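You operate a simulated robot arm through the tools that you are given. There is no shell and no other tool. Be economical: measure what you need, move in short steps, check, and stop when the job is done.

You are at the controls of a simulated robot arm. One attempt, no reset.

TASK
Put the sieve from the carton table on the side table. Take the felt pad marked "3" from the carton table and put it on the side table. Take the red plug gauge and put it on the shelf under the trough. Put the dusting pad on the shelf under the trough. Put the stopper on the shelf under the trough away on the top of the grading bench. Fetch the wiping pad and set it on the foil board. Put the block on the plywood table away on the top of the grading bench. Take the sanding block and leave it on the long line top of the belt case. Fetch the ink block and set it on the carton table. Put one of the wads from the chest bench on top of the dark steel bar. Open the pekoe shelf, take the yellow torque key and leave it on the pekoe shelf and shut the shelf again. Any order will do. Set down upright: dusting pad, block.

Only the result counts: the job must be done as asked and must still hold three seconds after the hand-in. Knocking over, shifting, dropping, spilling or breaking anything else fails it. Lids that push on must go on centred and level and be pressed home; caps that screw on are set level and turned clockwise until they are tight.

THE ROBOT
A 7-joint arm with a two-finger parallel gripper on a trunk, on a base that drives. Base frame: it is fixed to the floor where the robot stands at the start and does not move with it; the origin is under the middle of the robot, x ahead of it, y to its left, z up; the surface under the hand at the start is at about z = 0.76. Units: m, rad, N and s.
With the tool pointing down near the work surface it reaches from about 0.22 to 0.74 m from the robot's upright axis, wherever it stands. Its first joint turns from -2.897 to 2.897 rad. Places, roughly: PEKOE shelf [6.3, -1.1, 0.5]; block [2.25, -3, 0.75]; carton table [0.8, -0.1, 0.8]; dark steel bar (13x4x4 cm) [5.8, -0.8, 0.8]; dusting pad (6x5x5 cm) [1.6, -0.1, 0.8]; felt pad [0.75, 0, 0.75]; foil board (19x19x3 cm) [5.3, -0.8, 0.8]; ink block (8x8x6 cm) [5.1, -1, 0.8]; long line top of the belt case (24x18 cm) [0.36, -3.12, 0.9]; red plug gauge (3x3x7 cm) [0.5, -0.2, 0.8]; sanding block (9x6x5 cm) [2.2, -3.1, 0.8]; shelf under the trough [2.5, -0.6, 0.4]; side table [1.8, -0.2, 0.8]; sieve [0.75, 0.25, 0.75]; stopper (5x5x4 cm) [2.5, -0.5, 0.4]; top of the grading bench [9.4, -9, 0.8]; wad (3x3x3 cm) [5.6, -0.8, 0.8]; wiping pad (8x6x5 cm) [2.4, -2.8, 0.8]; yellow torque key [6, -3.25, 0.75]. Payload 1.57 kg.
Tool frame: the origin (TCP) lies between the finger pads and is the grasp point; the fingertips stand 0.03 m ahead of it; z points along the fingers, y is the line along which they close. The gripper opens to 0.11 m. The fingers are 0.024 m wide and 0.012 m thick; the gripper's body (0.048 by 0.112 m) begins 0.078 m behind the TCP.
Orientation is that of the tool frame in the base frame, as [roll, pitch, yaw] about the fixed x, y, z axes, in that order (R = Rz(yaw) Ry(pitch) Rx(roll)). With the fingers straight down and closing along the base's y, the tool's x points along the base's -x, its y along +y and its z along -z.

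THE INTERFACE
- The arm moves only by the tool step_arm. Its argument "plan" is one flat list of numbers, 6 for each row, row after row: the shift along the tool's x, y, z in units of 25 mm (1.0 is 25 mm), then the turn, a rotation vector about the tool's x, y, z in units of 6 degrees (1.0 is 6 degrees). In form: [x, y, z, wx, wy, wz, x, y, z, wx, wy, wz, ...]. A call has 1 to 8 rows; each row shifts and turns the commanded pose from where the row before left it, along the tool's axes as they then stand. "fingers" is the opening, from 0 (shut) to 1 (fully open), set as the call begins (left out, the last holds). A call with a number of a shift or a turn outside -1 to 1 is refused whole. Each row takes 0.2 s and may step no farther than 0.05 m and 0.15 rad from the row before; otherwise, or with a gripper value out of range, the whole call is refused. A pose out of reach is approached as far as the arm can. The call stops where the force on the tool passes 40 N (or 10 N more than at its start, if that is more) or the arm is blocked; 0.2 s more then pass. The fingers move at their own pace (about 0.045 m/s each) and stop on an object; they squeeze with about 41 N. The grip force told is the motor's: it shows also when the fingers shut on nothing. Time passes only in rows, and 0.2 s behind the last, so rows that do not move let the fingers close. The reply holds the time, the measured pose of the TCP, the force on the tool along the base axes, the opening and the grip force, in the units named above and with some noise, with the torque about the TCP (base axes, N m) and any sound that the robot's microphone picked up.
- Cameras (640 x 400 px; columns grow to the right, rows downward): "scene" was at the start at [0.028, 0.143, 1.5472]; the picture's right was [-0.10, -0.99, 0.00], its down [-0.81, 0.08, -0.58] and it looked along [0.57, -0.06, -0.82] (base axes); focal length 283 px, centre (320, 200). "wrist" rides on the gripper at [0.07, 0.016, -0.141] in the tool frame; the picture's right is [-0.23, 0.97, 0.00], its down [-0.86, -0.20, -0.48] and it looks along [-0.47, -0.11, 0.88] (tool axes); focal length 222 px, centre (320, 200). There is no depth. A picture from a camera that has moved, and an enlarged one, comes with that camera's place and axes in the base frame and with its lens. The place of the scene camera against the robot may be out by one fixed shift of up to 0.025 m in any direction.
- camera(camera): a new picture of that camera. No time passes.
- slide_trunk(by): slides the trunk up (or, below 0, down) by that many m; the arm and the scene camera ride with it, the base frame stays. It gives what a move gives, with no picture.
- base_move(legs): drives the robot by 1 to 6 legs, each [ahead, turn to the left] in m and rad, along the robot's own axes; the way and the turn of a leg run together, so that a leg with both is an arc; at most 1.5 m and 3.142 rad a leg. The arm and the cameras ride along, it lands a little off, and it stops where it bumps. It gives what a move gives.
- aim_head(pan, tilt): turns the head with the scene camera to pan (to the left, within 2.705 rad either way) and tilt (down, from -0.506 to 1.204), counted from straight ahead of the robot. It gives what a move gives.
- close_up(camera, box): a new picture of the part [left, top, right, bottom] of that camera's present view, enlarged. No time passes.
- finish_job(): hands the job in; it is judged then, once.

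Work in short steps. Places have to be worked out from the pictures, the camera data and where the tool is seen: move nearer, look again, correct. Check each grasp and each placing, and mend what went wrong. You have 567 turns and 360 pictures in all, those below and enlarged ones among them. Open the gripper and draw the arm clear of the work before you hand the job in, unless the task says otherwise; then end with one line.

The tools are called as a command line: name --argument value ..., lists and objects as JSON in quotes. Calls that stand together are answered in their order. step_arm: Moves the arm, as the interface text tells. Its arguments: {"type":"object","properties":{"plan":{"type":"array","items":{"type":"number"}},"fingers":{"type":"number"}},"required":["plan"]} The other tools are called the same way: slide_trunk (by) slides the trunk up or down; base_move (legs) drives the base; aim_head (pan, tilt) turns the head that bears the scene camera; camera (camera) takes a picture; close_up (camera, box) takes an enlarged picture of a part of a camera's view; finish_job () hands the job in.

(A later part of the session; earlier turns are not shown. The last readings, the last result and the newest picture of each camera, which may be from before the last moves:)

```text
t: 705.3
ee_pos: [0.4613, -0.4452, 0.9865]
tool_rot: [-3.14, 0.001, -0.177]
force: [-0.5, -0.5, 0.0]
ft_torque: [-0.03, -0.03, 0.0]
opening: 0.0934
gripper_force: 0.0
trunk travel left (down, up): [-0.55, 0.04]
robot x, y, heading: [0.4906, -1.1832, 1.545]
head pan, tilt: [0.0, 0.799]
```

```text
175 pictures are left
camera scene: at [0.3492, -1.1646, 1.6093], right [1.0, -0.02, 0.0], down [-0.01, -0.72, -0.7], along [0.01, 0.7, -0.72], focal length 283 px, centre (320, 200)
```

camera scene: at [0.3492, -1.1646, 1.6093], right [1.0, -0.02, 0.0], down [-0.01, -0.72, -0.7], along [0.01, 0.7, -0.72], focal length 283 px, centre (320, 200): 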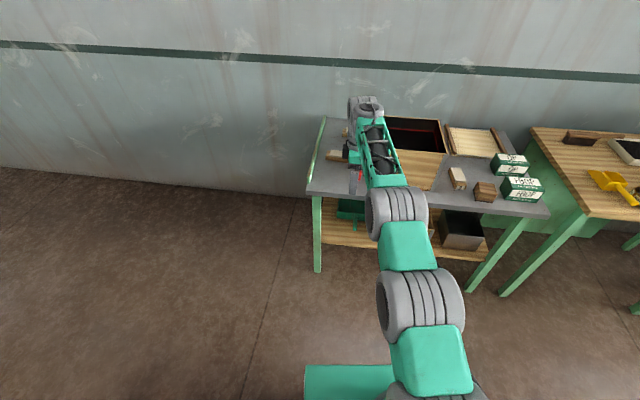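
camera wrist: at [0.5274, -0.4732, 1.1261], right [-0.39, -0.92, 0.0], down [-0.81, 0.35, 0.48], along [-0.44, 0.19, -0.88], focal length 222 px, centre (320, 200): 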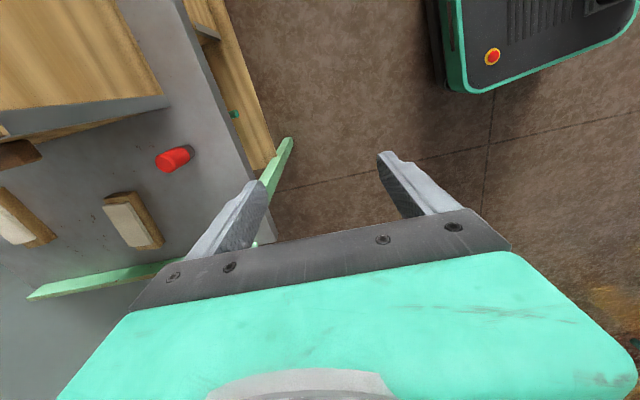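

The plug gauge stands at about (0.517, -0.23), close to the tall crate. From the west side (my start pose) the camera and hand would clear the crate and felt pad "3" is handy too. So I draw the arm in, turn the wrist back to neutral and drive round.

step_arm --plan '[0, 1, 0, 0, 0, 0, 0, 1, 0, 0, 0, 0, 0, 1, 0, 0, 0, 0, 0, 1, 0, 0, 0, 0, 0, 1, 0, 0, 0, 0, 0, 1, 0, 0, 0, 0, 0, 1, 0, 0, 0, 0, 0, 1, 0, 0, 0, 0]'

step_arm --plan '[0, 0, 0, 0, 0, 1, 0, 0, 0, 0, 0, 1, 0, 0, 0, 0, 0, 1, 0, 0, 0, 0, 0, 1, 0, 0, 0, 0, 0, 1, 0, 0, 0, 0, 0, 1, 0, 0, 0, 0, 0, 1, 0, 0, 0, 0, 0, 1]'

step_arm --plan '[0, 0, 0, 0, 0, 1, 0, 0, 0, 0, 0, 1, 0, 0, 0, 0, 0, 1, 0, 0, 0, 0, 0, 1, 0, 0, 0, 0, 0, 0.8]'

base_move --legs '[[0, 1.59]]'

aim_head --pan 0.0 --tilt 0.4

camera --camera "scene"

```text
t: 707.1
ee_pos: [0.4271, -0.6428, 0.9842]
tool_rot: [-3.14, 0.001, -0.176]
force: [0.3, -0.1, 0.4]
ft_torque: [0.03, -0.01, 0.01]
opening: 0.0936
gripper_force: 0.1
trunk travel left (down, up): [-0.55, 0.04]
robot x, y, heading: [0.49, -1.1856, 1.55]
head pan, tilt: [0.0, 0.799]
```

```text
t: 708.9
ee_pos: [0.4253, -0.6422, 0.9844]
tool_rot: [3.141, 0.001, -1.016]
force: [-0.2, -0.4, 0.1]
ft_torque: [0.03, -0.03, -0.03]
opening: 0.0936
gripper_force: 0.0
trunk travel left (down, up): [-0.55, 0.04]
robot x, y, heading: [0.4895, -1.1874, 1.548]
head pan, tilt: [0.0, 0.799]
```

```text
t: 710.1
ee_pos: [0.4252, -0.6421, 0.9852]
tool_rot: [3.142, 0.002, -1.519]
force: [-0.6, 0.0, -0.4]
ft_torque: [-0.03, 0.0, -0.02]
opening: 0.0936
gripper_force: 0.1
trunk travel left (down, up): [-0.55, 0.04]
robot x, y, heading: [0.4895, -1.1808, 1.55]
head pan, tilt: [0.0, 0.799]
```

```text
t: 714.5
ee_pos: [-0.0512, -1.2741, 0.985]
tool_rot: [-3.141, 0.002, 0.108]
force: [0.6, -0.7, 0.1]
ft_torque: [-0.02, 0.01, 0.03]
opening: 0.0935
gripper_force: 0.1
trunk travel left (down, up): [-0.55, 0.04]
robot x, y, heading: [0.4841, -1.182, -3.11]
head pan, tilt: [0.0, 0.799]
```

```text
t: 715.3
ee_pos: [-0.0515, -1.275, 0.9853]
tool_rot: [-3.141, 0.002, 0.108]
force: [-0.2, 0.4, 0.3]
ft_torque: [0.0, -0.01, 0.01]
opening: 0.0938
gripper_force: 0.0
trunk travel left (down, up): [-0.55, 0.04]
robot x, y, heading: [0.4854, -1.1825, -3.108]
head pan, tilt: [0.0, 0.4]
```

```text
174 pictures are left
camera scene: at [0.4761, -1.344, 1.6444], right [-0.03, 1.0, 0.0], down [0.39, 0.01, -0.92], along [-0.92, -0.03, -0.39], focal length 283 px, centre (320, 200)
```

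scene: 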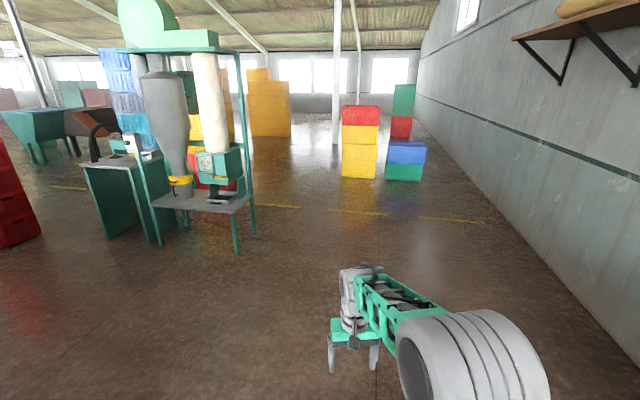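

The west is free; I drive round to the start pose.

base_move --legs '[[0.85, 0], [0, -1.6], [1.18, 0], [0, -1.57], [0.33, 0]]'

camera --camera "wrist"

```text
t: 729.4
ee_pos: [-0.4614, 0.4929, 0.9851]
tool_rot: [3.14, -0.005, -1.481]
force: [2.1, -16.7, 7.7]
ft_torque: [2.27, 0.08, -0.25]
opening: 0.0932
gripper_force: 0.0
trunk travel left (down, up): [-0.55, 0.04]
robot x, y, heading: [-0.383, -0.0411, 1.589]
head pan, tilt: [0.0, 0.4]
stopped in leg 3: the robot was blocked; the commanded pose is now the measured one
```

```text
173 pictures are left
camera wrist: at [-0.471, 0.4231, 1.1263], right [-0.99, 0.14, 0.0], down [0.12, 0.87, 0.47], along [0.07, 0.47, -0.88], focal length 222 px, centre (320, 200)
```

wrist: 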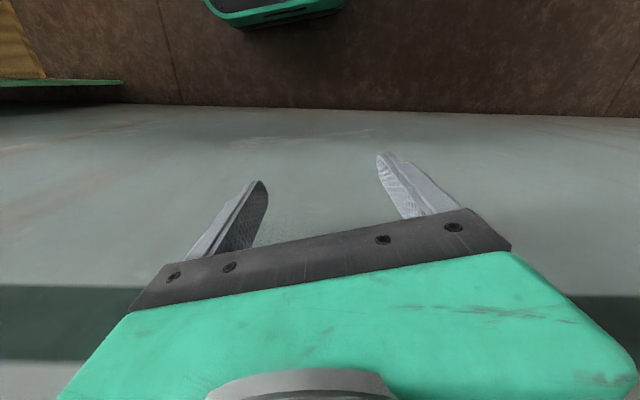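

The hand brushed the wall; no harm. I back off and turn with room to spare.

base_move --legs '[[-0.22, 0], [0, -1.3], [0.36, 0], [0, -0.29]]'

camera --camera "wrist"

```text
t: 737.1
ee_pos: [0.5094, -0.0785, 0.9824]
tool_rot: [3.141, -0.005, -3.066]
force: [0.2, 0.1, -0.9]
ft_torque: [0.03, 0.01, -0.03]
opening: 0.0937
gripper_force: 0.1
trunk travel left (down, up): [-0.55, 0.04]
robot x, y, heading: [-0.0309, -0.1488, 0.005]
head pan, tilt: [0.0, 0.4]
```

```text
172 pictures are left
camera wrist: at [0.4396, -0.0664, 1.1249], right [0.15, 0.99, 0.0], down [0.87, -0.13, 0.47], along [0.47, -0.07, -0.88], focal length 222 px, centre (320, 200)
```

wrist: 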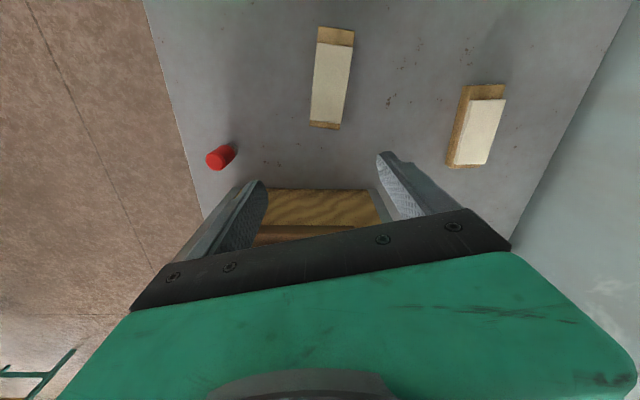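

From here the plug gauge is at (0.515, -0.225). I move above it.

step_arm --plan '[0.03, -0.98, 0, 0, 0, 0, 0.03, -0.98, 0, 0, 0, 0, 0.03, -0.98, 0, 0, 0, 0, 0.03, -0.98, 0, 0, 0, 0, 0.03, -0.98, 0, 0, 0, 0, 0.03, -0.98, 0.5, 0, 0, 0]' --fingers 0.6

camera --camera "wrist"

aim_head --pan -0.3 --tilt 0.8

camera --camera "scene"

```text
t: 738.5
ee_pos: [0.5156, -0.2266, 0.9706]
tool_rot: [-3.14, -0.006, -3.064]
force: [-0.5, 0.2, 0.1]
ft_torque: [-0.01, 0.0, -0.01]
opening: 0.0659
gripper_force: 0.0
trunk travel left (down, up): [-0.55, 0.04]
robot x, y, heading: [-0.0278, -0.1534, 0.004]
head pan, tilt: [0.0, 0.4]
```

```text
171 pictures are left
camera wrist: at [0.4463, -0.2149, 1.112], right [0.15, 0.99, 0.0], down [0.87, -0.13, 0.47], along [0.47, -0.07, -0.88], focal length 222 px, centre (320, 200)
```

wrist: 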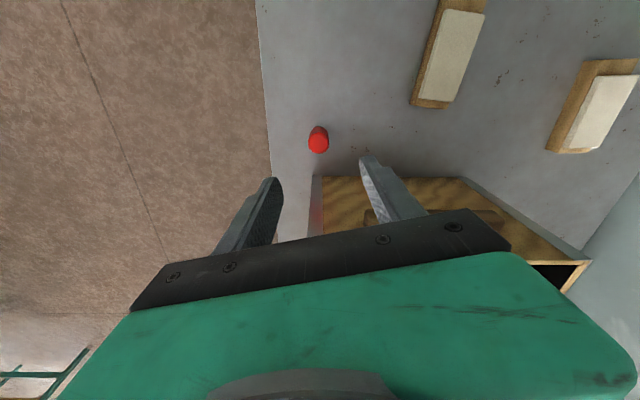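

```text
t: 739.4
ee_pos: [0.5161, -0.2258, 0.9705]
tool_rot: [-3.14, -0.007, -3.066]
force: [-0.5, -0.7, -0.5]
ft_torque: [-0.01, 0.0, 0.01]
opening: 0.066
gripper_force: 0.1
trunk travel left (down, up): [-0.55, 0.04]
robot x, y, heading: [-0.0275, -0.1514, 0.003]
head pan, tilt: [-0.3, 0.799]
```

```text
170 pictures are left
camera scene: at [0.0044, -0.0244, 1.6094], right [-0.29, -0.96, 0.0], down [-0.69, 0.21, -0.7], along [0.67, -0.2, -0.72], focal length 283 px, centre (320, 200)
```

scene: 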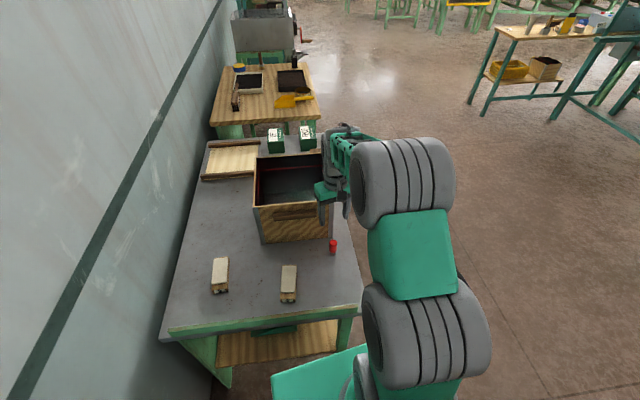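

The crate's face is about 7 cm beyond the gauge, enough for the hand. I descend with the tool 4 mm toward me.

step_arm --plan '[0.15, -0.05, 1, 0, 0, 0, 0, 0, 1, 0, 0, 0, 0, 0, 1, 0, 0, 0, 0, 0, 1, 0, 0, 0, 0, 0, 1, 0, 0, 0, 0, 0, 1, 0, 0, 0]'

camera --camera "wrist"

```text
t: 740.8
ee_pos: [0.5129, -0.2247, 0.8208]
tool_rot: [-3.14, -0.004, -3.064]
force: [0.3, 0.0, 0.8]
ft_torque: [-0.01, 0.01, 0.04]
opening: 0.0661
gripper_force: 0.1
trunk travel left (down, up): [-0.55, 0.04]
robot x, y, heading: [-0.0246, -0.1486, 0.002]
head pan, tilt: [-0.3, 0.799]
```

```text
169 pictures are left
camera wrist: at [0.4429, -0.213, 0.9622], right [0.15, 0.99, 0.0], down [0.87, -0.13, 0.47], along [0.47, -0.07, -0.88], focal length 222 px, centre (320, 200)
```

wrist: 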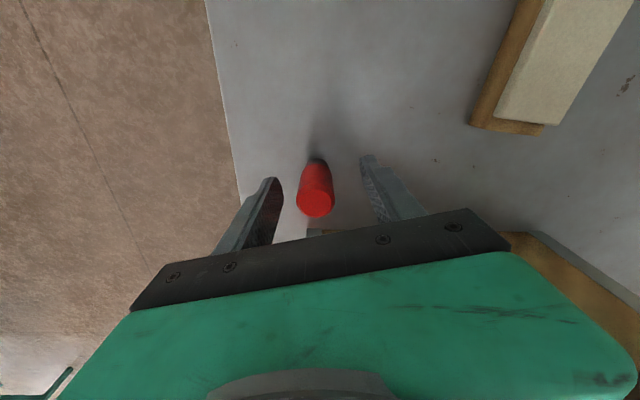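

step_arm --plan '[0, 0, 0.3, 0, 0, 0]'

step_arm --plan '[0, 0, 0, 0, 0, 0, 0, 0, 0, 0, 0, 0, 0, 0, 0, 0, 0, 0, 0, 0, 0, 0, 0, 0]' --fingers 0

step_arm --plan '[0, 0, -1, 0, 0, 0, 0, 0, -1, 0, 0, 0, 0, 0, -1, 0, 0, 0, 0, 0, -1, 0, 0, 0, 0, 0, -1, 0, 0, 0, 0, 0, -1, 0, 0, 0, 0, 0, -1, 0, 0, 0, 0, 0, -1, 0, 0, 0]'

camera --camera "wrist"

```text
t: 741.2
ee_pos: [0.5117, -0.2252, 0.8132]
tool_rot: [3.141, -0.008, -3.065]
force: [0.0, -0.7, -0.7]
ft_torque: [-0.01, 0.0, -0.01]
opening: 0.066
gripper_force: 0.1
trunk travel left (down, up): [-0.55, 0.04]
robot x, y, heading: [-0.032, -0.1467, -0.0]
head pan, tilt: [-0.3, 0.799]
```

```text
t: 742.2
ee_pos: [0.5126, -0.2243, 0.8137]
tool_rot: [3.141, -0.007, -3.063]
force: [0.1, 0.9, 0.1]
ft_torque: [0.0, 0.01, 0.0]
opening: 0.027
gripper_force: 28.9
trunk travel left (down, up): [-0.55, 0.04]
robot x, y, heading: [-0.029, -0.1523, 0.005]
head pan, tilt: [-0.3, 0.799]
```

```text
t: 744.0
ee_pos: [0.5109, -0.227, 1.0151]
tool_rot: [-3.141, -0.007, -3.065]
force: [0.4, 0.8, -0.7]
ft_torque: [-0.01, 0.0, 0.0]
opening: 0.0264
gripper_force: 37.4
trunk travel left (down, up): [-0.55, 0.04]
robot x, y, heading: [-0.0286, -0.1514, 0.006]
head pan, tilt: [-0.3, 0.799]
```

```text
168 pictures are left
camera wrist: at [0.4421, -0.2152, 1.1569], right [0.15, 0.99, 0.0], down [0.87, -0.13, 0.47], along [0.47, -0.07, -0.88], focal length 222 px, centre (320, 200)
```

wrist: 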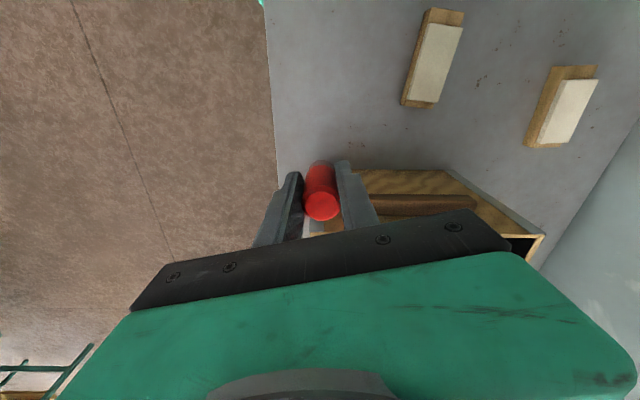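

The gauge is held (26 mm, 37 N). I drive to the left front of the trough shelf.

base_move --legs '[[-0.35, 0], [0, -1.2], [1.15, 0], [0, 1.2], [1.5, 0], [0.8, 0]]'

base_move --legs '[[0, 1.56]]'

aim_head --pan 0.1 --tilt 0.8

camera --camera "scene"

camera --camera "wrist"

```text
t: 768.7
ee_pos: [2.889, -1.3084, 1.0141]
tool_rot: [3.141, -0.006, -3.06]
force: [-0.3, 0.7, -1.0]
ft_torque: [-0.01, 0.02, -0.01]
opening: 0.0268
gripper_force: 37.3
trunk travel left (down, up): [-0.55, 0.04]
robot x, y, heading: [2.3512, -1.2348, 0.009]
head pan, tilt: [-0.3, 0.799]
```

```text
t: 772.9
ee_pos: [2.4347, -0.696, 1.0145]
tool_rot: [3.141, -0.006, -1.513]
force: [0.6, 0.3, -1.3]
ft_torque: [0.0, 0.01, 0.0]
opening: 0.0265
gripper_force: 37.4
trunk travel left (down, up): [-0.55, 0.04]
robot x, y, heading: [2.3488, -1.2341, 1.554]
head pan, tilt: [-0.3, 0.799]
```

```text
t: 773.8
ee_pos: [2.4343, -0.6961, 1.0147]
tool_rot: [3.141, -0.007, -1.512]
force: [-0.7, 0.7, -1.4]
ft_torque: [-0.04, -0.03, -0.02]
opening: 0.0268
gripper_force: 37.2
trunk travel left (down, up): [-0.55, 0.04]
robot x, y, heading: [2.3451, -1.2347, 1.554]
head pan, tilt: [0.099, 0.799]
```

```text
167 pictures are left
camera scene: at [2.2024, -1.2158, 1.6094], right [1.0, 0.08, 0.0], down [0.06, -0.71, -0.7], along [-0.06, 0.69, -0.72], focal length 283 px, centre (320, 200)
```

scene: 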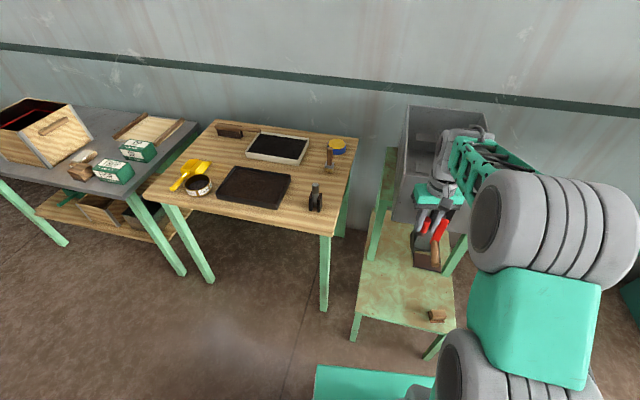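

```text
166 pictures are left
camera wrist: at [2.4226, -0.7651, 1.1565], right [-0.99, 0.17, 0.0], down [0.15, 0.87, 0.47], along [0.08, 0.47, -0.88], focal length 222 px, centre (320, 200)
```

wrist: 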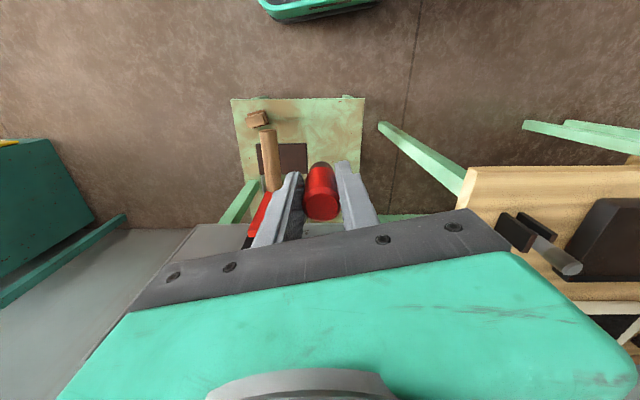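

The gripper is close to the red lever, so I first move left, away from it, to (2.38, -0.665), then lower the trunk in stages.

step_arm --plan '[0, 0.7, 0, 0, 0, 0, 0, 0.7, 0, 0, 0, 0, 0, 0.7, 0, 0, 0, 0, -0.7, 0, 0, 0, 0, 0, -0.6, 0, 0, 0, 0, 0]'

slide_trunk --by -0.2

camera --camera "wrist"

camera --camera "scene"

```text
t: 775.0
ee_pos: [2.381, -0.6657, 1.0147]
tool_rot: [3.141, -0.007, -1.512]
force: [-0.1, 0.3, -0.9]
ft_torque: [-0.03, -0.02, 0.02]
opening: 0.0267
gripper_force: 37.2
trunk travel left (down, up): [-0.55, 0.04]
robot x, y, heading: [2.3458, -1.2344, 1.552]
head pan, tilt: [0.099, 0.799]
```

```text
t: 777.1
ee_pos: [2.3818, -0.6665, 0.8142]
tool_rot: [-3.141, -0.006, -1.514]
force: [0.3, -0.7, -1.1]
ft_torque: [0.02, 0.02, 0.01]
opening: 0.0269
gripper_force: 37.8
trunk travel left (down, up): [-0.35, 0.24]
robot x, y, heading: [2.3488, -1.2372, 1.557]
head pan, tilt: [0.099, 0.799]
```

```text
165 pictures are left
camera wrist: at [2.3685, -0.7354, 0.9565], right [-0.99, 0.17, 0.0], down [0.15, 0.87, 0.47], along [0.08, 0.47, -0.88], focal length 222 px, centre (320, 200)
```

wrist: 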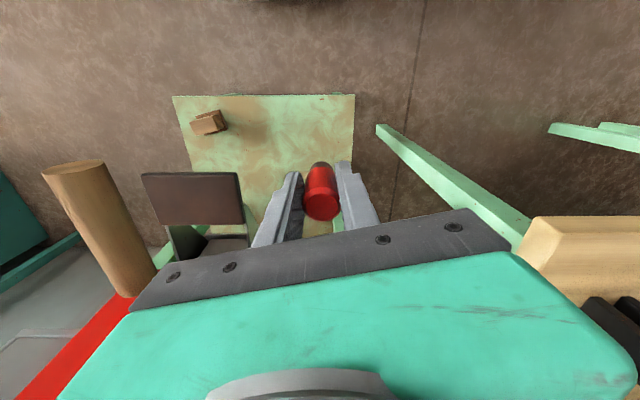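

```text
164 pictures are left
camera scene: at [2.2023, -1.2158, 1.4094], right [1.0, 0.08, 0.0], down [0.06, -0.71, -0.7], along [-0.06, 0.69, -0.72], focal length 283 px, centre (320, 200)
```

scene: 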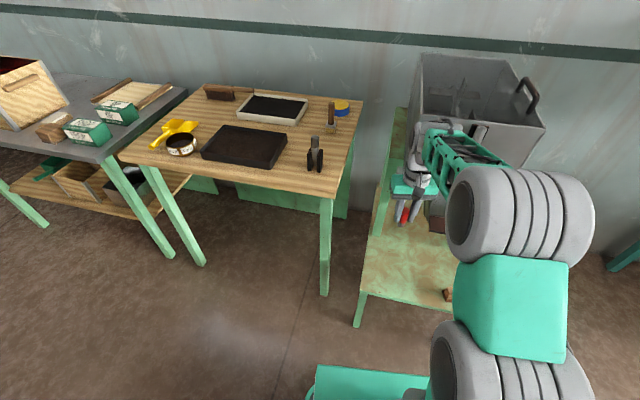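

The lever is 9+ cm to the side of the hand. I lower another 0.3 m.

slide_trunk --by -0.3

camera --camera "wrist"

camera --camera "scene"

```text
t: 780.1
ee_pos: [2.3804, -0.666, 0.5149]
tool_rot: [3.141, -0.008, -1.513]
force: [1.0, -1.3, -0.9]
ft_torque: [-0.02, -0.01, 0.0]
opening: 0.0266
gripper_force: 37.4
trunk travel left (down, up): [-0.05, 0.54]
robot x, y, heading: [2.3493, -1.2368, 1.554]
head pan, tilt: [0.099, 0.799]
```

```text
163 pictures are left
camera wrist: at [2.3685, -0.7354, 0.6564], right [-0.99, 0.17, 0.0], down [0.15, 0.87, 0.47], along [0.08, 0.47, -0.88], focal length 222 px, centre (320, 200)
```

wrist: 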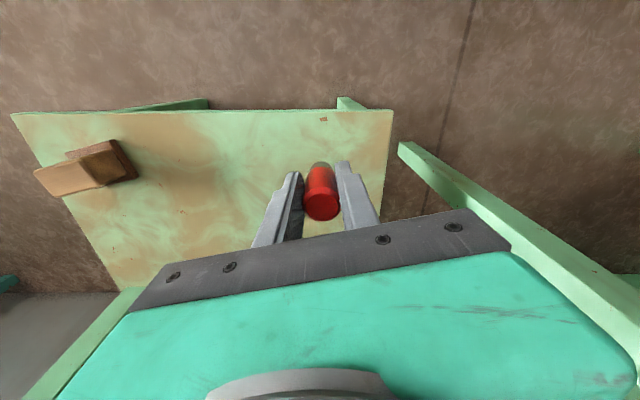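

```text
162 pictures are left
camera scene: at [2.2023, -1.2158, 1.1094], right [1.0, 0.08, 0.0], down [0.06, -0.71, -0.7], along [-0.06, 0.69, -0.72], focal length 283 px, centre (320, 200)
```

scene: 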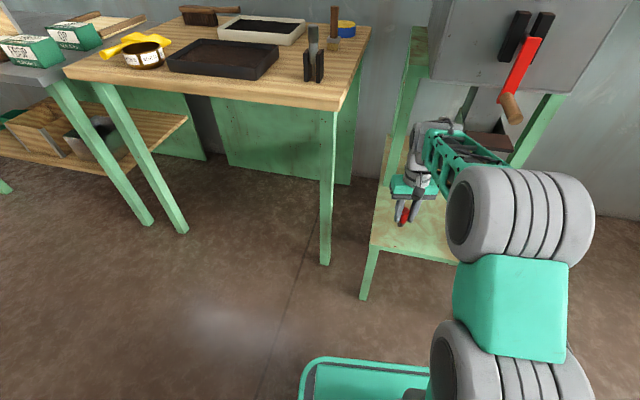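

Clear. I lower to touch the shelf.

step_arm --plan '[0, 0, 0.7, 0, 0, 0, 0, 0, 0.7, 0, 0, 0, 0, 0, 0.6, 0, 0, 0]'

step_arm --plan '[0, 0, 0.25, 0, 0, 0, 0, 0, 0.25, 0, 0, 0]'

step_arm --plan '[0, 0, 0.2, 0, 0, 0, 0, 0, 0.2, 0, 0, 0]'

```text
t: 780.9
ee_pos: [2.3809, -0.6666, 0.4646]
tool_rot: [3.141, -0.008, -1.514]
force: [-0.2, -0.3, -0.8]
ft_torque: [0.01, 0.01, -0.02]
opening: 0.0267
gripper_force: 37.1
trunk travel left (down, up): [-0.05, 0.54]
robot x, y, heading: [2.3477, -1.236, 1.554]
head pan, tilt: [0.099, 0.799]
```

```text
t: 781.5
ee_pos: [2.3811, -0.6655, 0.4569]
tool_rot: [-3.14, 0.001, -1.514]
force: [-0.6, -5.9, 23.8]
ft_torque: [-0.2, 0.03, -0.05]
opening: 0.0268
gripper_force: 37.4
trunk travel left (down, up): [-0.05, 0.54]
robot x, y, heading: [2.3446, -1.2335, 1.557]
head pan, tilt: [0.099, 0.799]
```

```text
t: 782.1
ee_pos: [2.3793, -0.6651, 0.4454]
tool_rot: [-3.142, 0.001, -1.513]
force: [-2.4, 3.9, 26.3]
ft_torque: [0.29, 0.07, 0.01]
opening: 0.027
gripper_force: 37.5
trunk travel left (down, up): [-0.05, 0.54]
robot x, y, heading: [2.3496, -1.2333, 1.553]
head pan, tilt: [0.099, 0.799]
```

On the shelf. I release and raise the tool straight up before checking.

step_arm --plan '[0, 0, -0.15, 0, 0, 0, 0, 0, 0, 0, 0, 0]'

step_arm --plan '[0, 0, 0, 0, 0, 0, 0, 0, 0, 0, 0, 0, 0, 0, 0, 0, 0, 0]' --fingers 0.5

step_arm --plan '[0, 0, -0.7, 0, 0, 0, 0, 0, -0.7, 0, 0, 0, 0, 0, -0.7, 0, 0, 0, 0, 0, -0.8, 0, 0, 0, 0, 0, -0.8, 0, 0, 0]'

camera --camera "wrist"

```text
t: 782.7
ee_pos: [2.38, -0.6659, 0.4443]
tool_rot: [3.14, -0.009, -1.515]
force: [-0.2, 4.2, 9.4]
ft_torque: [0.29, 0.05, 0.03]
opening: 0.0268
gripper_force: 37.4
trunk travel left (down, up): [-0.05, 0.54]
robot x, y, heading: [2.3457, -1.2345, 1.558]
head pan, tilt: [0.099, 0.799]
```

```text
t: 783.5
ee_pos: [2.3799, -0.666, 0.4444]
tool_rot: [-3.141, -0.007, -1.512]
force: [0.2, -0.3, -0.2]
ft_torque: [-0.01, -0.02, 0.03]
opening: 0.055
gripper_force: 0.1
trunk travel left (down, up): [-0.05, 0.54]
robot x, y, heading: [2.3495, -1.2342, 1.551]
head pan, tilt: [0.099, 0.799]
```

```text
t: 784.7
ee_pos: [2.3807, -0.6651, 0.5392]
tool_rot: [-3.141, -0.006, -1.513]
force: [0.8, 0.1, 0.4]
ft_torque: [-0.03, -0.01, 0.02]
opening: 0.0547
gripper_force: 0.0
trunk travel left (down, up): [-0.05, 0.54]
robot x, y, heading: [2.3459, -1.2365, 1.553]
head pan, tilt: [0.099, 0.799]
```

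```text
161 pictures are left
camera wrist: at [2.3684, -0.7352, 0.6805], right [-0.99, 0.17, 0.0], down [0.15, 0.87, 0.47], along [0.08, 0.47, -0.88], focal length 222 px, centre (320, 200)
```

wrist: 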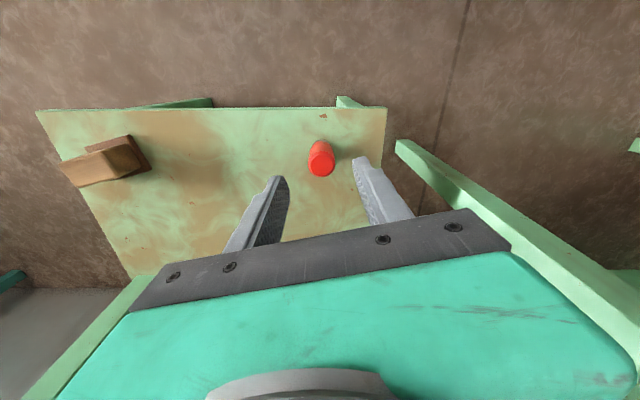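

The gauge stands on the shelf. I back out, raise the trunk, and drive round to the carton table's west end for felt pad "3".

base_move --legs '[[-0.3, 0]]'

slide_trunk --by 0.4

slide_trunk --by 0.08

base_move --legs '[[0, 1.58], [1.5, 0], [1.22, 0], [0, -1.57], [1.25, 0]]'

```text
t: 786.8
ee_pos: [2.3752, -0.968, 0.5372]
tool_rot: [3.142, -0.006, -1.514]
force: [0.1, -0.1, 0.5]
ft_torque: [0.02, 0.02, 0.03]
opening: 0.0551
gripper_force: 0.2
trunk travel left (down, up): [-0.05, 0.54]
robot x, y, heading: [2.3451, -1.5367, 1.551]
head pan, tilt: [0.099, 0.799]
```

```text
t: 790.6
ee_pos: [2.3765, -0.9695, 0.938]
tool_rot: [3.141, -0.007, -1.515]
force: [0.1, -0.2, -1.0]
ft_torque: [0.0, 0.01, -0.02]
opening: 0.0551
gripper_force: 0.1
trunk travel left (down, up): [-0.45, 0.14]
robot x, y, heading: [2.3464, -1.5372, 1.55]
head pan, tilt: [0.099, 0.799]
```

```text
t: 791.8
ee_pos: [2.3751, -0.969, 1.0182]
tool_rot: [-3.141, -0.008, -1.515]
force: [-0.1, 0.5, 0.0]
ft_torque: [0.06, 0.01, -0.02]
opening: 0.055
gripper_force: 0.1
trunk travel left (down, up): [-0.53, 0.06]
robot x, y, heading: [2.3453, -1.5351, 1.555]
head pan, tilt: [0.099, 0.799]
```

```text
t: 818.6
ee_pos: [-0.2704, 0.295, 1.0172]
tool_rot: [-3.14, -0.005, -1.546]
force: [-0.6, -1.0, -0.7]
ft_torque: [0.0, 0.03, 0.0]
opening: 0.0551
gripper_force: 0.0
trunk travel left (down, up): [-0.53, 0.06]
robot x, y, heading: [-0.3206, -0.274, 1.527]
head pan, tilt: [0.099, 0.799]
```

base_move --legs '[[0, -1.1], [0.33, 0], [0, -0.42]]'

camera --camera "wrist"

```text
t: 823.6
ee_pos: [0.514, 0.0726, 1.0178]
tool_rot: [-3.14, -0.006, -2.652]
force: [-0.5, -0.1, -0.8]
ft_torque: [-0.02, -0.01, 0.0]
opening: 0.0546
gripper_force: 0.1
trunk travel left (down, up): [-0.53, 0.06]
robot x, y, heading: [-0.0182, -0.133, 0.421]
head pan, tilt: [0.099, 0.799]
stopped in leg 2: the robot was blocked; the commanded pose is now the measured one
```

```text
160 pictures are left
camera wrist: at [0.4458, 0.0561, 1.1604], right [-0.26, 0.97, 0.0], down [0.85, 0.23, 0.47], along [0.46, 0.12, -0.88], focal length 222 px, centre (320, 200)
```

wrist: 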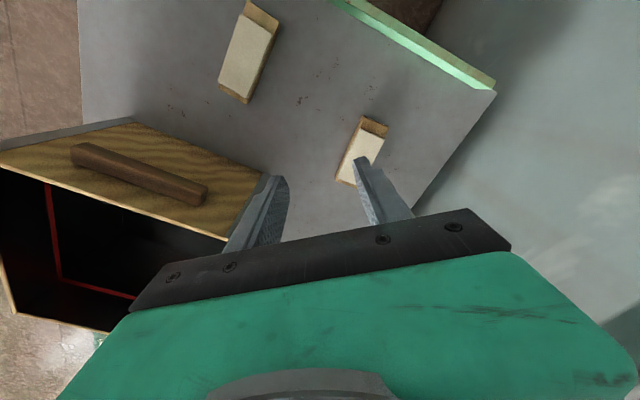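

The base touched the table's leg, so I back off 6 cm. The pad is at (0.534, 0.149), well within reach; I align the tool with it (yaw ≈ -0.1) and move above.

base_move --legs '[[-0.07, 0]]'

step_arm --plan '[0, 0, 0, 0, 0, 1, 0, 0, 0, 0, 0, 1, 0, 0, 0, 0, 0, 1, 0, 0, 0, 0, 0, 1, 0, 0, 0, 0, 0, 1, 0, 0, 0, 0, 0, 0.6]' --fingers 0.7

step_arm --plan '[-0.5, 0.87, 0.6, 0, 0, 0, -0.5, 0.87, 0.6, 0, 0, 0, -0.5, 0.87, 0.6, 0, 0, 0, -0.5, 0.87, 0.6, 0, 0, 0, -0.5, 0.87, 0.6, 0, 0, 0]'

camera --camera "wrist"

```text
t: 824.6
ee_pos: [0.4501, 0.0451, 1.0182]
tool_rot: [3.14, -0.005, -2.653]
force: [0.4, 0.4, 1.2]
ft_torque: [0.01, -0.02, 0.02]
opening: 0.0552
gripper_force: 0.0
trunk travel left (down, up): [-0.53, 0.06]
robot x, y, heading: [-0.0786, -0.1633, 0.419]
head pan, tilt: [0.099, 0.799]
```

```text
t: 826.0
ee_pos: [0.45, 0.0445, 1.0202]
tool_rot: [-3.139, -0.005, 3.045]
force: [-0.1, -0.3, -0.1]
ft_torque: [0.0, 0.0, 0.0]
opening: 0.0772
gripper_force: 0.1
trunk travel left (down, up): [-0.53, 0.06]
robot x, y, heading: [-0.0794, -0.1641, 0.417]
head pan, tilt: [0.099, 0.799]
```

```text
t: 827.2
ee_pos: [0.5225, 0.1481, 0.9424]
tool_rot: [-3.137, -0.005, 3.046]
force: [0.9, 0.3, 1.3]
ft_torque: [-0.01, -0.02, -0.02]
opening: 0.077
gripper_force: 0.1
trunk travel left (down, up): [-0.53, 0.06]
robot x, y, heading: [-0.0783, -0.1685, 0.42]
head pan, tilt: [0.099, 0.799]
```

```text
159 pictures are left
camera wrist: at [0.4552, 0.1717, 1.0839], right [0.32, 0.95, -0.01], down [0.83, -0.28, 0.47], along [0.45, -0.16, -0.88], focal length 222 px, centre (320, 200)
```

wrist: 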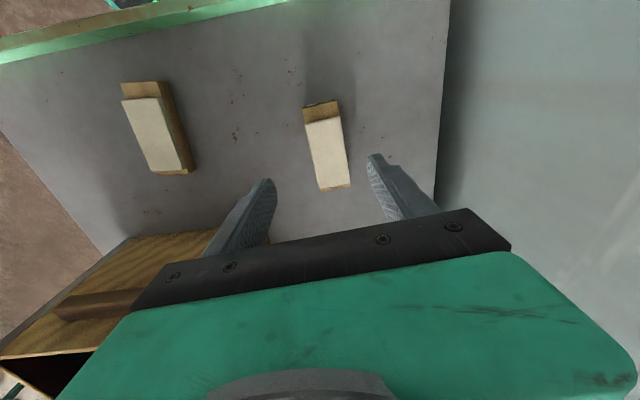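

Aligned with the pad. I shift 1 cm and descend to z ≈ 0.80.

step_arm --plan '[-0.45, 0.25, 1, 0, 0, 0, 0, 0, 1, 0, 0, 0, 0, 0, 1, 0, 0, 0, 0, 0, 1, 0, 0, 0, 0, 0, 1, 0, 0, 0, 0, 0, 0.6, 0, 0, 0]'

camera --camera "wrist"

```text
t: 828.6
ee_pos: [0.5343, 0.1527, 0.8035]
tool_rot: [-3.139, -0.005, 3.042]
force: [-0.3, -0.9, -0.1]
ft_torque: [0.05, 0.04, 0.02]
opening: 0.0771
gripper_force: 0.1
trunk travel left (down, up): [-0.53, 0.06]
robot x, y, heading: [-0.0796, -0.1626, 0.42]
head pan, tilt: [0.099, 0.799]
```

```text
158 pictures are left
camera wrist: at [0.4677, 0.177, 0.9446], right [0.32, 0.95, 0.0], down [0.83, -0.28, 0.48], along [0.45, -0.16, -0.88], focal length 222 px, centre (320, 200)
```

wrist: 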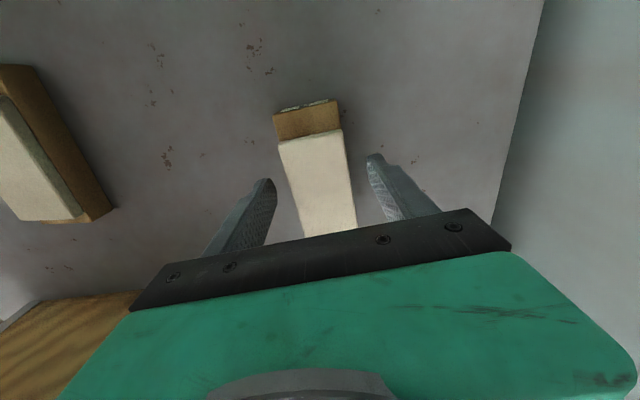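

step_arm --plan '[0, 0, 0.25, 0, 0, 0]'

step_arm --plan '[0, 0, 0, 0, 0, 0, 0, 0, 0, 0, 0, 0, 0, 0, 0, 0, 0, 0, 0, 0, 0, 0, 0, 0]' --fingers 0

step_arm --plan '[0, 0, -1, 0, 0, 0, 0, 0, -1, 0, 0, 0, 0, 0, -1, 0, 0, 0, 0, 0, -1, 0, 0, 0, 0, 0, -1, 0, 0, 0, 0, 0, -1, 0, 0, 0, 0, 0, -1, 0, 0, 0, 0, 0, -1, 0, 0, 0]'

camera --camera "wrist"

```text
t: 829.0
ee_pos: [0.5341, 0.1534, 0.7971]
tool_rot: [-3.139, -0.003, 3.043]
force: [0.2, 0.1, 0.3]
ft_torque: [0.01, 0.02, -0.01]
opening: 0.0769
gripper_force: 0.1
trunk travel left (down, up): [-0.53, 0.06]
robot x, y, heading: [-0.082, -0.1621, 0.421]
head pan, tilt: [0.099, 0.799]
```

```text
t: 830.0
ee_pos: [0.5348, 0.1541, 0.7985]
tool_rot: [-3.139, -0.006, 3.044]
force: [0.9, 0.3, 0.5]
ft_torque: [0.02, -0.03, 0.01]
opening: 0.0455
gripper_force: 33.0
trunk travel left (down, up): [-0.53, 0.06]
robot x, y, heading: [-0.0779, -0.1618, 0.416]
head pan, tilt: [0.099, 0.799]
```

```text
t: 831.9
ee_pos: [0.5334, 0.1529, 0.9981]
tool_rot: [-3.139, -0.005, 3.045]
force: [-0.3, 0.8, -0.7]
ft_torque: [0.0, -0.03, -0.01]
opening: 0.0456
gripper_force: 41.4
trunk travel left (down, up): [-0.53, 0.06]
robot x, y, heading: [-0.0794, -0.1647, 0.419]
head pan, tilt: [0.099, 0.799]
```

```text
157 pictures are left
camera wrist: at [0.4664, 0.1758, 1.1384], right [0.32, 0.95, 0.0], down [0.83, -0.28, 0.48], along [0.45, -0.16, -0.88], focal length 222 px, centre (320, 200)
```

wrist: 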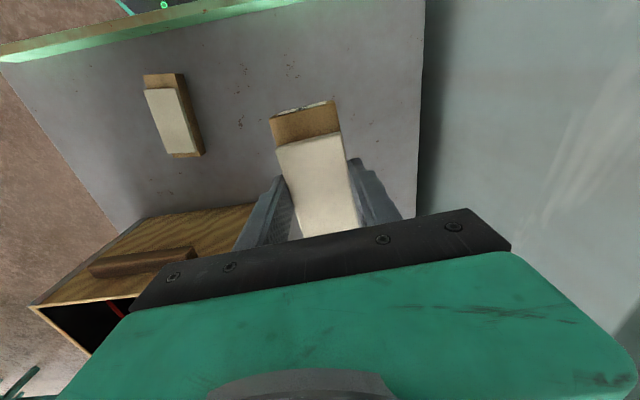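

Pad "3" is held (45 mm, 41 N); pad "2" is left alone. I drive round to the side table.

base_move --legs '[[-0.35, 0], [0, -1.52], [1.0, 0], [0, 1.1], [1.35, 0], [0, 1.4]]'

step_arm --plan '[0, 0, 0, 0, 0, 1, 0, 0, 0, 0, 0, 1, 0, 0, 0, 0, 0, 1, 0, 0, 0, 0, 0, 1, 0, 0, 0, 0, 0, 1, 0, 0, 0, 0, 0, 1, 0, 0, 0, 0, 0, 1, 0, 0, 0, 0, 0, 1]'

camera --camera "wrist"

camera --camera "scene"

```text
t: 855.4
ee_pos: [1.4894, -0.5271, 0.9963]
tool_rot: [-3.138, -0.006, -2.23]
force: [-0.7, 0.0, -0.3]
ft_torque: [-0.06, -0.01, 0.03]
opening: 0.0455
gripper_force: 40.9
trunk travel left (down, up): [-0.53, 0.06]
robot x, y, heading: [1.4339, -1.2165, 1.424]
head pan, tilt: [0.099, 0.799]
```

```text
t: 857.2
ee_pos: [1.4908, -0.5265, 0.9962]
tool_rot: [-3.138, -0.002, -3.07]
force: [0.8, -0.1, -1.2]
ft_torque: [-0.01, 0.01, -0.01]
opening: 0.0454
gripper_force: 41.6
trunk travel left (down, up): [-0.53, 0.06]
robot x, y, heading: [1.4309, -1.2113, 1.427]
head pan, tilt: [0.099, 0.799]
```

```text
156 pictures are left
camera wrist: at [1.4205, -0.5144, 1.1377], right [0.16, 0.99, -0.01], down [0.87, -0.14, 0.48], along [0.47, -0.08, -0.88], focal length 222 px, centre (320, 200)
```

wrist: 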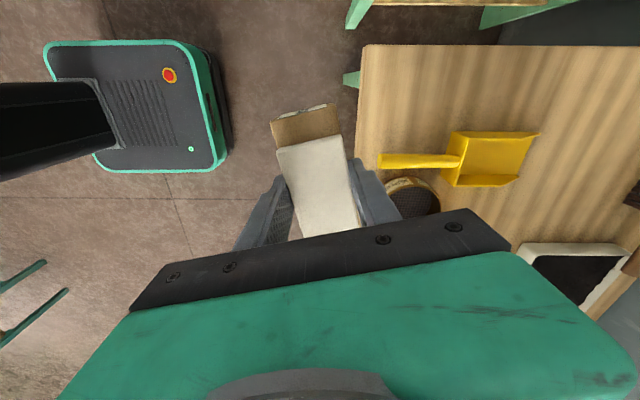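

```text
155 pictures are left
camera scene: at [1.2899, -1.1743, 1.5893], right [1.0, -0.05, 0.0], down [-0.03, -0.72, -0.7], along [0.03, 0.7, -0.72], focal length 283 px, centre (320, 200)
```

scene: 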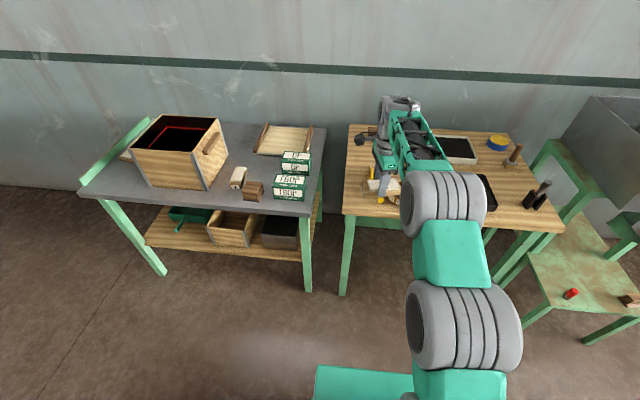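

I notice the red gauge on the shelf in the background. I zoom in to check that it still stands.

close_up --camera "scene" --box '[540, 260, 640, 330]'

close_up --camera "wrist" --box '[340, 20, 640, 240]'

```text
5.71 times, centred on (590, 295) of scene
camera zoom: at [1.2899, -1.1743, 1.5893], right [1.0, -0.05, 0.0], down [-0.03, -0.72, -0.7], along [0.03, 0.7, -0.72], focal length 1617 px, centre (-1223, -343)
```

zoom: 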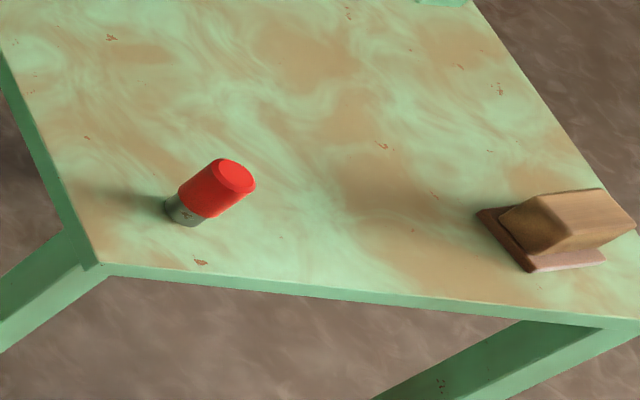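

```text
1.82 times, centred on (490, 130) of wrist
camera zoom: at [1.4205, -0.5144, 1.1377], right [0.16, 0.99, -0.01], down [0.87, -0.14, 0.48], along [0.47, -0.08, -0.88], focal length 404 px, centre (11, 327)
```

zoom: 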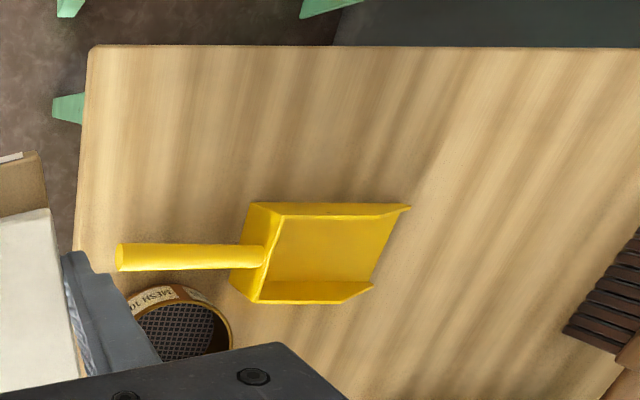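

Both stand fine on the shelf. For the felt pad the free area beyond the scoop blade, at about (1.58, -0.13), is roomy; I drive forward 0.4 m.

base_move --legs '[[0.4, 0]]'

step_arm --plan '[-0.6, 0, 0.5, 0, 0, 0, -0.6, 0, 0.5, 0, 0, 0]'

camera --camera "wrist"

```text
t: 859.7
ee_pos: [1.5464, -0.1402, 0.9956]
tool_rot: [-3.135, -0.003, -3.067]
force: [0.1, -0.1, -1.3]
ft_torque: [-0.02, -0.03, 0.01]
opening: 0.0455
gripper_force: 41.1
trunk travel left (down, up): [-0.53, 0.06]
robot x, y, heading: [1.4868, -0.8291, 1.428]
head pan, tilt: [0.099, 0.799]
```

```text
t: 860.3
ee_pos: [1.5773, -0.1379, 0.97]
tool_rot: [-3.135, -0.001, -3.067]
force: [-0.2, 0.2, -0.9]
ft_torque: [-0.01, 0.02, 0.03]
opening: 0.0454
gripper_force: 41.2
trunk travel left (down, up): [-0.53, 0.06]
robot x, y, heading: [1.4873, -0.8297, 1.429]
head pan, tilt: [0.099, 0.799]
```

```text
152 pictures are left
camera wrist: at [1.5064, -0.126, 1.1123], right [0.15, 0.99, -0.01], down [0.87, -0.13, 0.48], along [0.47, -0.08, -0.88], focal length 222 px, centre (320, 200)
```

wrist: 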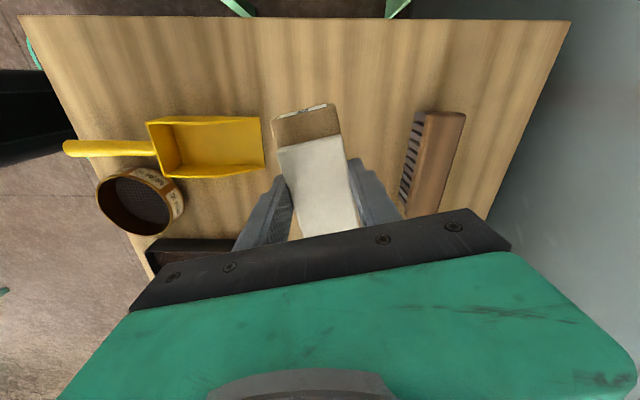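

Nicely centred between blade and brush. Lowering.

step_arm --plan '[0, 0.4, 1, 0, 0, 0, 0, 0, 1, 0, 0, 0, 0, 0, 1, 0, 0, 0, 0, 0, 1, 0, 0, 0, 0, 0, 0.7, 0, 0, 0]'

step_arm --plan '[0, 0, 0.25, 0, 0, 0, 0, 0, 0.25, 0, 0, 0, 0, 0, 0.2, 0, 0, 0]'

step_arm --plan '[0, 0, 0.2, 0, 0, 0]'

```text
t: 861.5
ee_pos: [1.578, -0.1296, 0.8535]
tool_rot: [-3.135, -0.003, -3.066]
force: [-0.3, -0.4, 0.1]
ft_torque: [0.02, -0.02, -0.03]
opening: 0.0455
gripper_force: 41.0
trunk travel left (down, up): [-0.53, 0.06]
robot x, y, heading: [1.4876, -0.8246, 1.426]
head pan, tilt: [0.099, 0.799]
```

```text
t: 862.3
ee_pos: [1.5776, -0.1301, 0.8388]
tool_rot: [-3.136, 0.001, -3.067]
force: [-0.3, -1.2, 4.5]
ft_torque: [0.05, 0.33, 0.04]
opening: 0.0456
gripper_force: 40.6
trunk travel left (down, up): [-0.53, 0.06]
robot x, y, heading: [1.4841, -0.8274, 1.427]
head pan, tilt: [0.099, 0.799]
```

```text
t: 862.7
ee_pos: [1.5766, -0.1302, 0.8373]
tool_rot: [3.139, 0.002, -3.068]
force: [-1.3, -6.0, 28.4]
ft_torque: [-0.39, 0.63, 0.12]
opening: 0.0456
gripper_force: 41.0
trunk travel left (down, up): [-0.53, 0.06]
robot x, y, heading: [1.4871, -0.8321, 1.427]
head pan, tilt: [0.099, 0.799]
```

Contact. I release and lift.

step_arm --plan '[0, 0, 0, 0, 0, 0, 0, 0, 0, 0, 0, 0, 0, 0, 0, 0, 0, 0]' --fingers 0.6

step_arm --plan '[0, 0, -1, 0, 0, 0, 0, 0, -1, 0, 0, 0, 0, 0, -1, 0, 0, 0, 0, 0, -1, 0, 0, 0, 0, 0, -1, 0, 0, 0, 0, 0, -1, 0, 0, 0, 0, 0, -1, 0, 0, 0]'

camera --camera "wrist"

```text
t: 863.5
ee_pos: [1.5766, -0.1306, 0.8301]
tool_rot: [-3.134, -0.001, -3.067]
force: [0.8, -1.2, 1.0]
ft_torque: [0.0, -0.03, -0.02]
opening: 0.0648
gripper_force: 0.1
trunk travel left (down, up): [-0.53, 0.06]
robot x, y, heading: [1.4896, -0.8286, 1.427]
head pan, tilt: [0.099, 0.799]
```

```text
t: 865.1
ee_pos: [1.5758, -0.1294, 1.0061]
tool_rot: [-3.135, -0.002, -3.067]
force: [-0.2, -0.3, -0.4]
ft_torque: [0.01, 0.0, 0.01]
opening: 0.066
gripper_force: 0.1
trunk travel left (down, up): [-0.53, 0.06]
robot x, y, heading: [1.4888, -0.8262, 1.428]
head pan, tilt: [0.099, 0.799]
```

```text
151 pictures are left
camera wrist: at [1.5057, -0.1166, 1.147], right [0.15, 0.99, -0.01], down [0.87, -0.13, 0.48], along [0.47, -0.08, -0.88], focal length 222 px, centre (320, 200)
```

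wrist: 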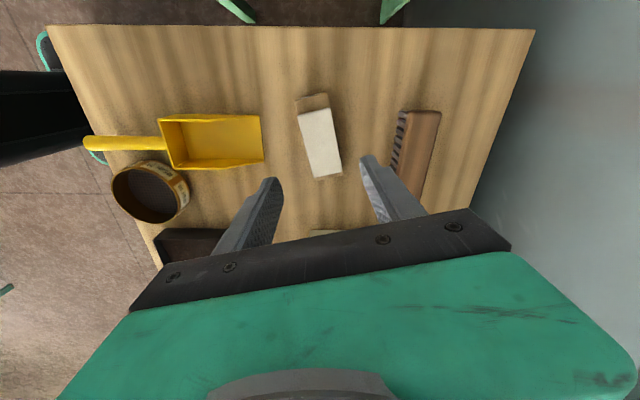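

Felt pad "3" lies on the side table, nothing else moved. The last item is the sanding block, so I drive to the plywood table's east side.

base_move --legs '[[-0.5, 0], [0, -1.43], [1.5, 0], [0.6, 0], [0, -1.57], [1.5, 0]]'

```text
t: 892.4
ee_pos: [3.6036, -3.4264, 1.0059]
tool_rot: [-3.135, 0.0, 0.259]
force: [0.3, -0.1, 0.4]
ft_torque: [0.01, 0.03, -0.01]
opening: 0.0664
gripper_force: 0.0
trunk travel left (down, up): [-0.53, 0.06]
robot x, y, heading: [3.5656, -2.7224, -1.533]
head pan, tilt: [0.099, 0.799]
```

base_move --legs '[[0.36, 0], [0, -1.61], [0.6, 0]]'

camera --camera "wrist"

```text
t: 901.6
ee_pos: [2.2817, -3.0745, 1.0066]
tool_rot: [-3.135, -0.001, -1.369]
force: [-0.6, 0.1, 0.0]
ft_torque: [-0.03, 0.0, 0.01]
opening: 0.0658
gripper_force: 0.3
trunk travel left (down, up): [-0.53, 0.06]
robot x, y, heading: [2.9836, -3.0723, 3.127]
head pan, tilt: [0.099, 0.799]
```

```text
150 pictures are left
camera wrist: at [2.2786, -3.1462, 1.1465], right [-1.0, 0.03, -0.01], down [0.02, 0.88, 0.48], along [0.02, 0.48, -0.88], focal length 222 px, centre (320, 200)
```

wrist: 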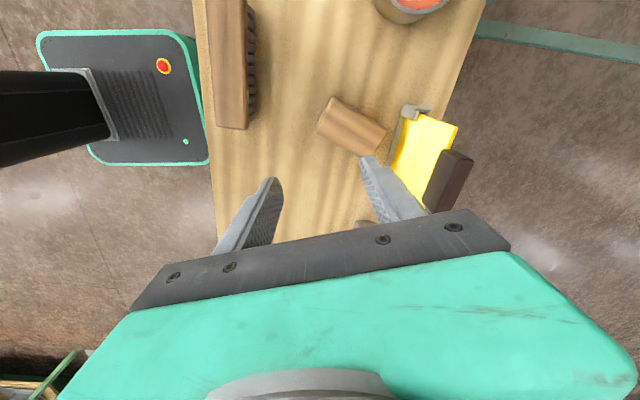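

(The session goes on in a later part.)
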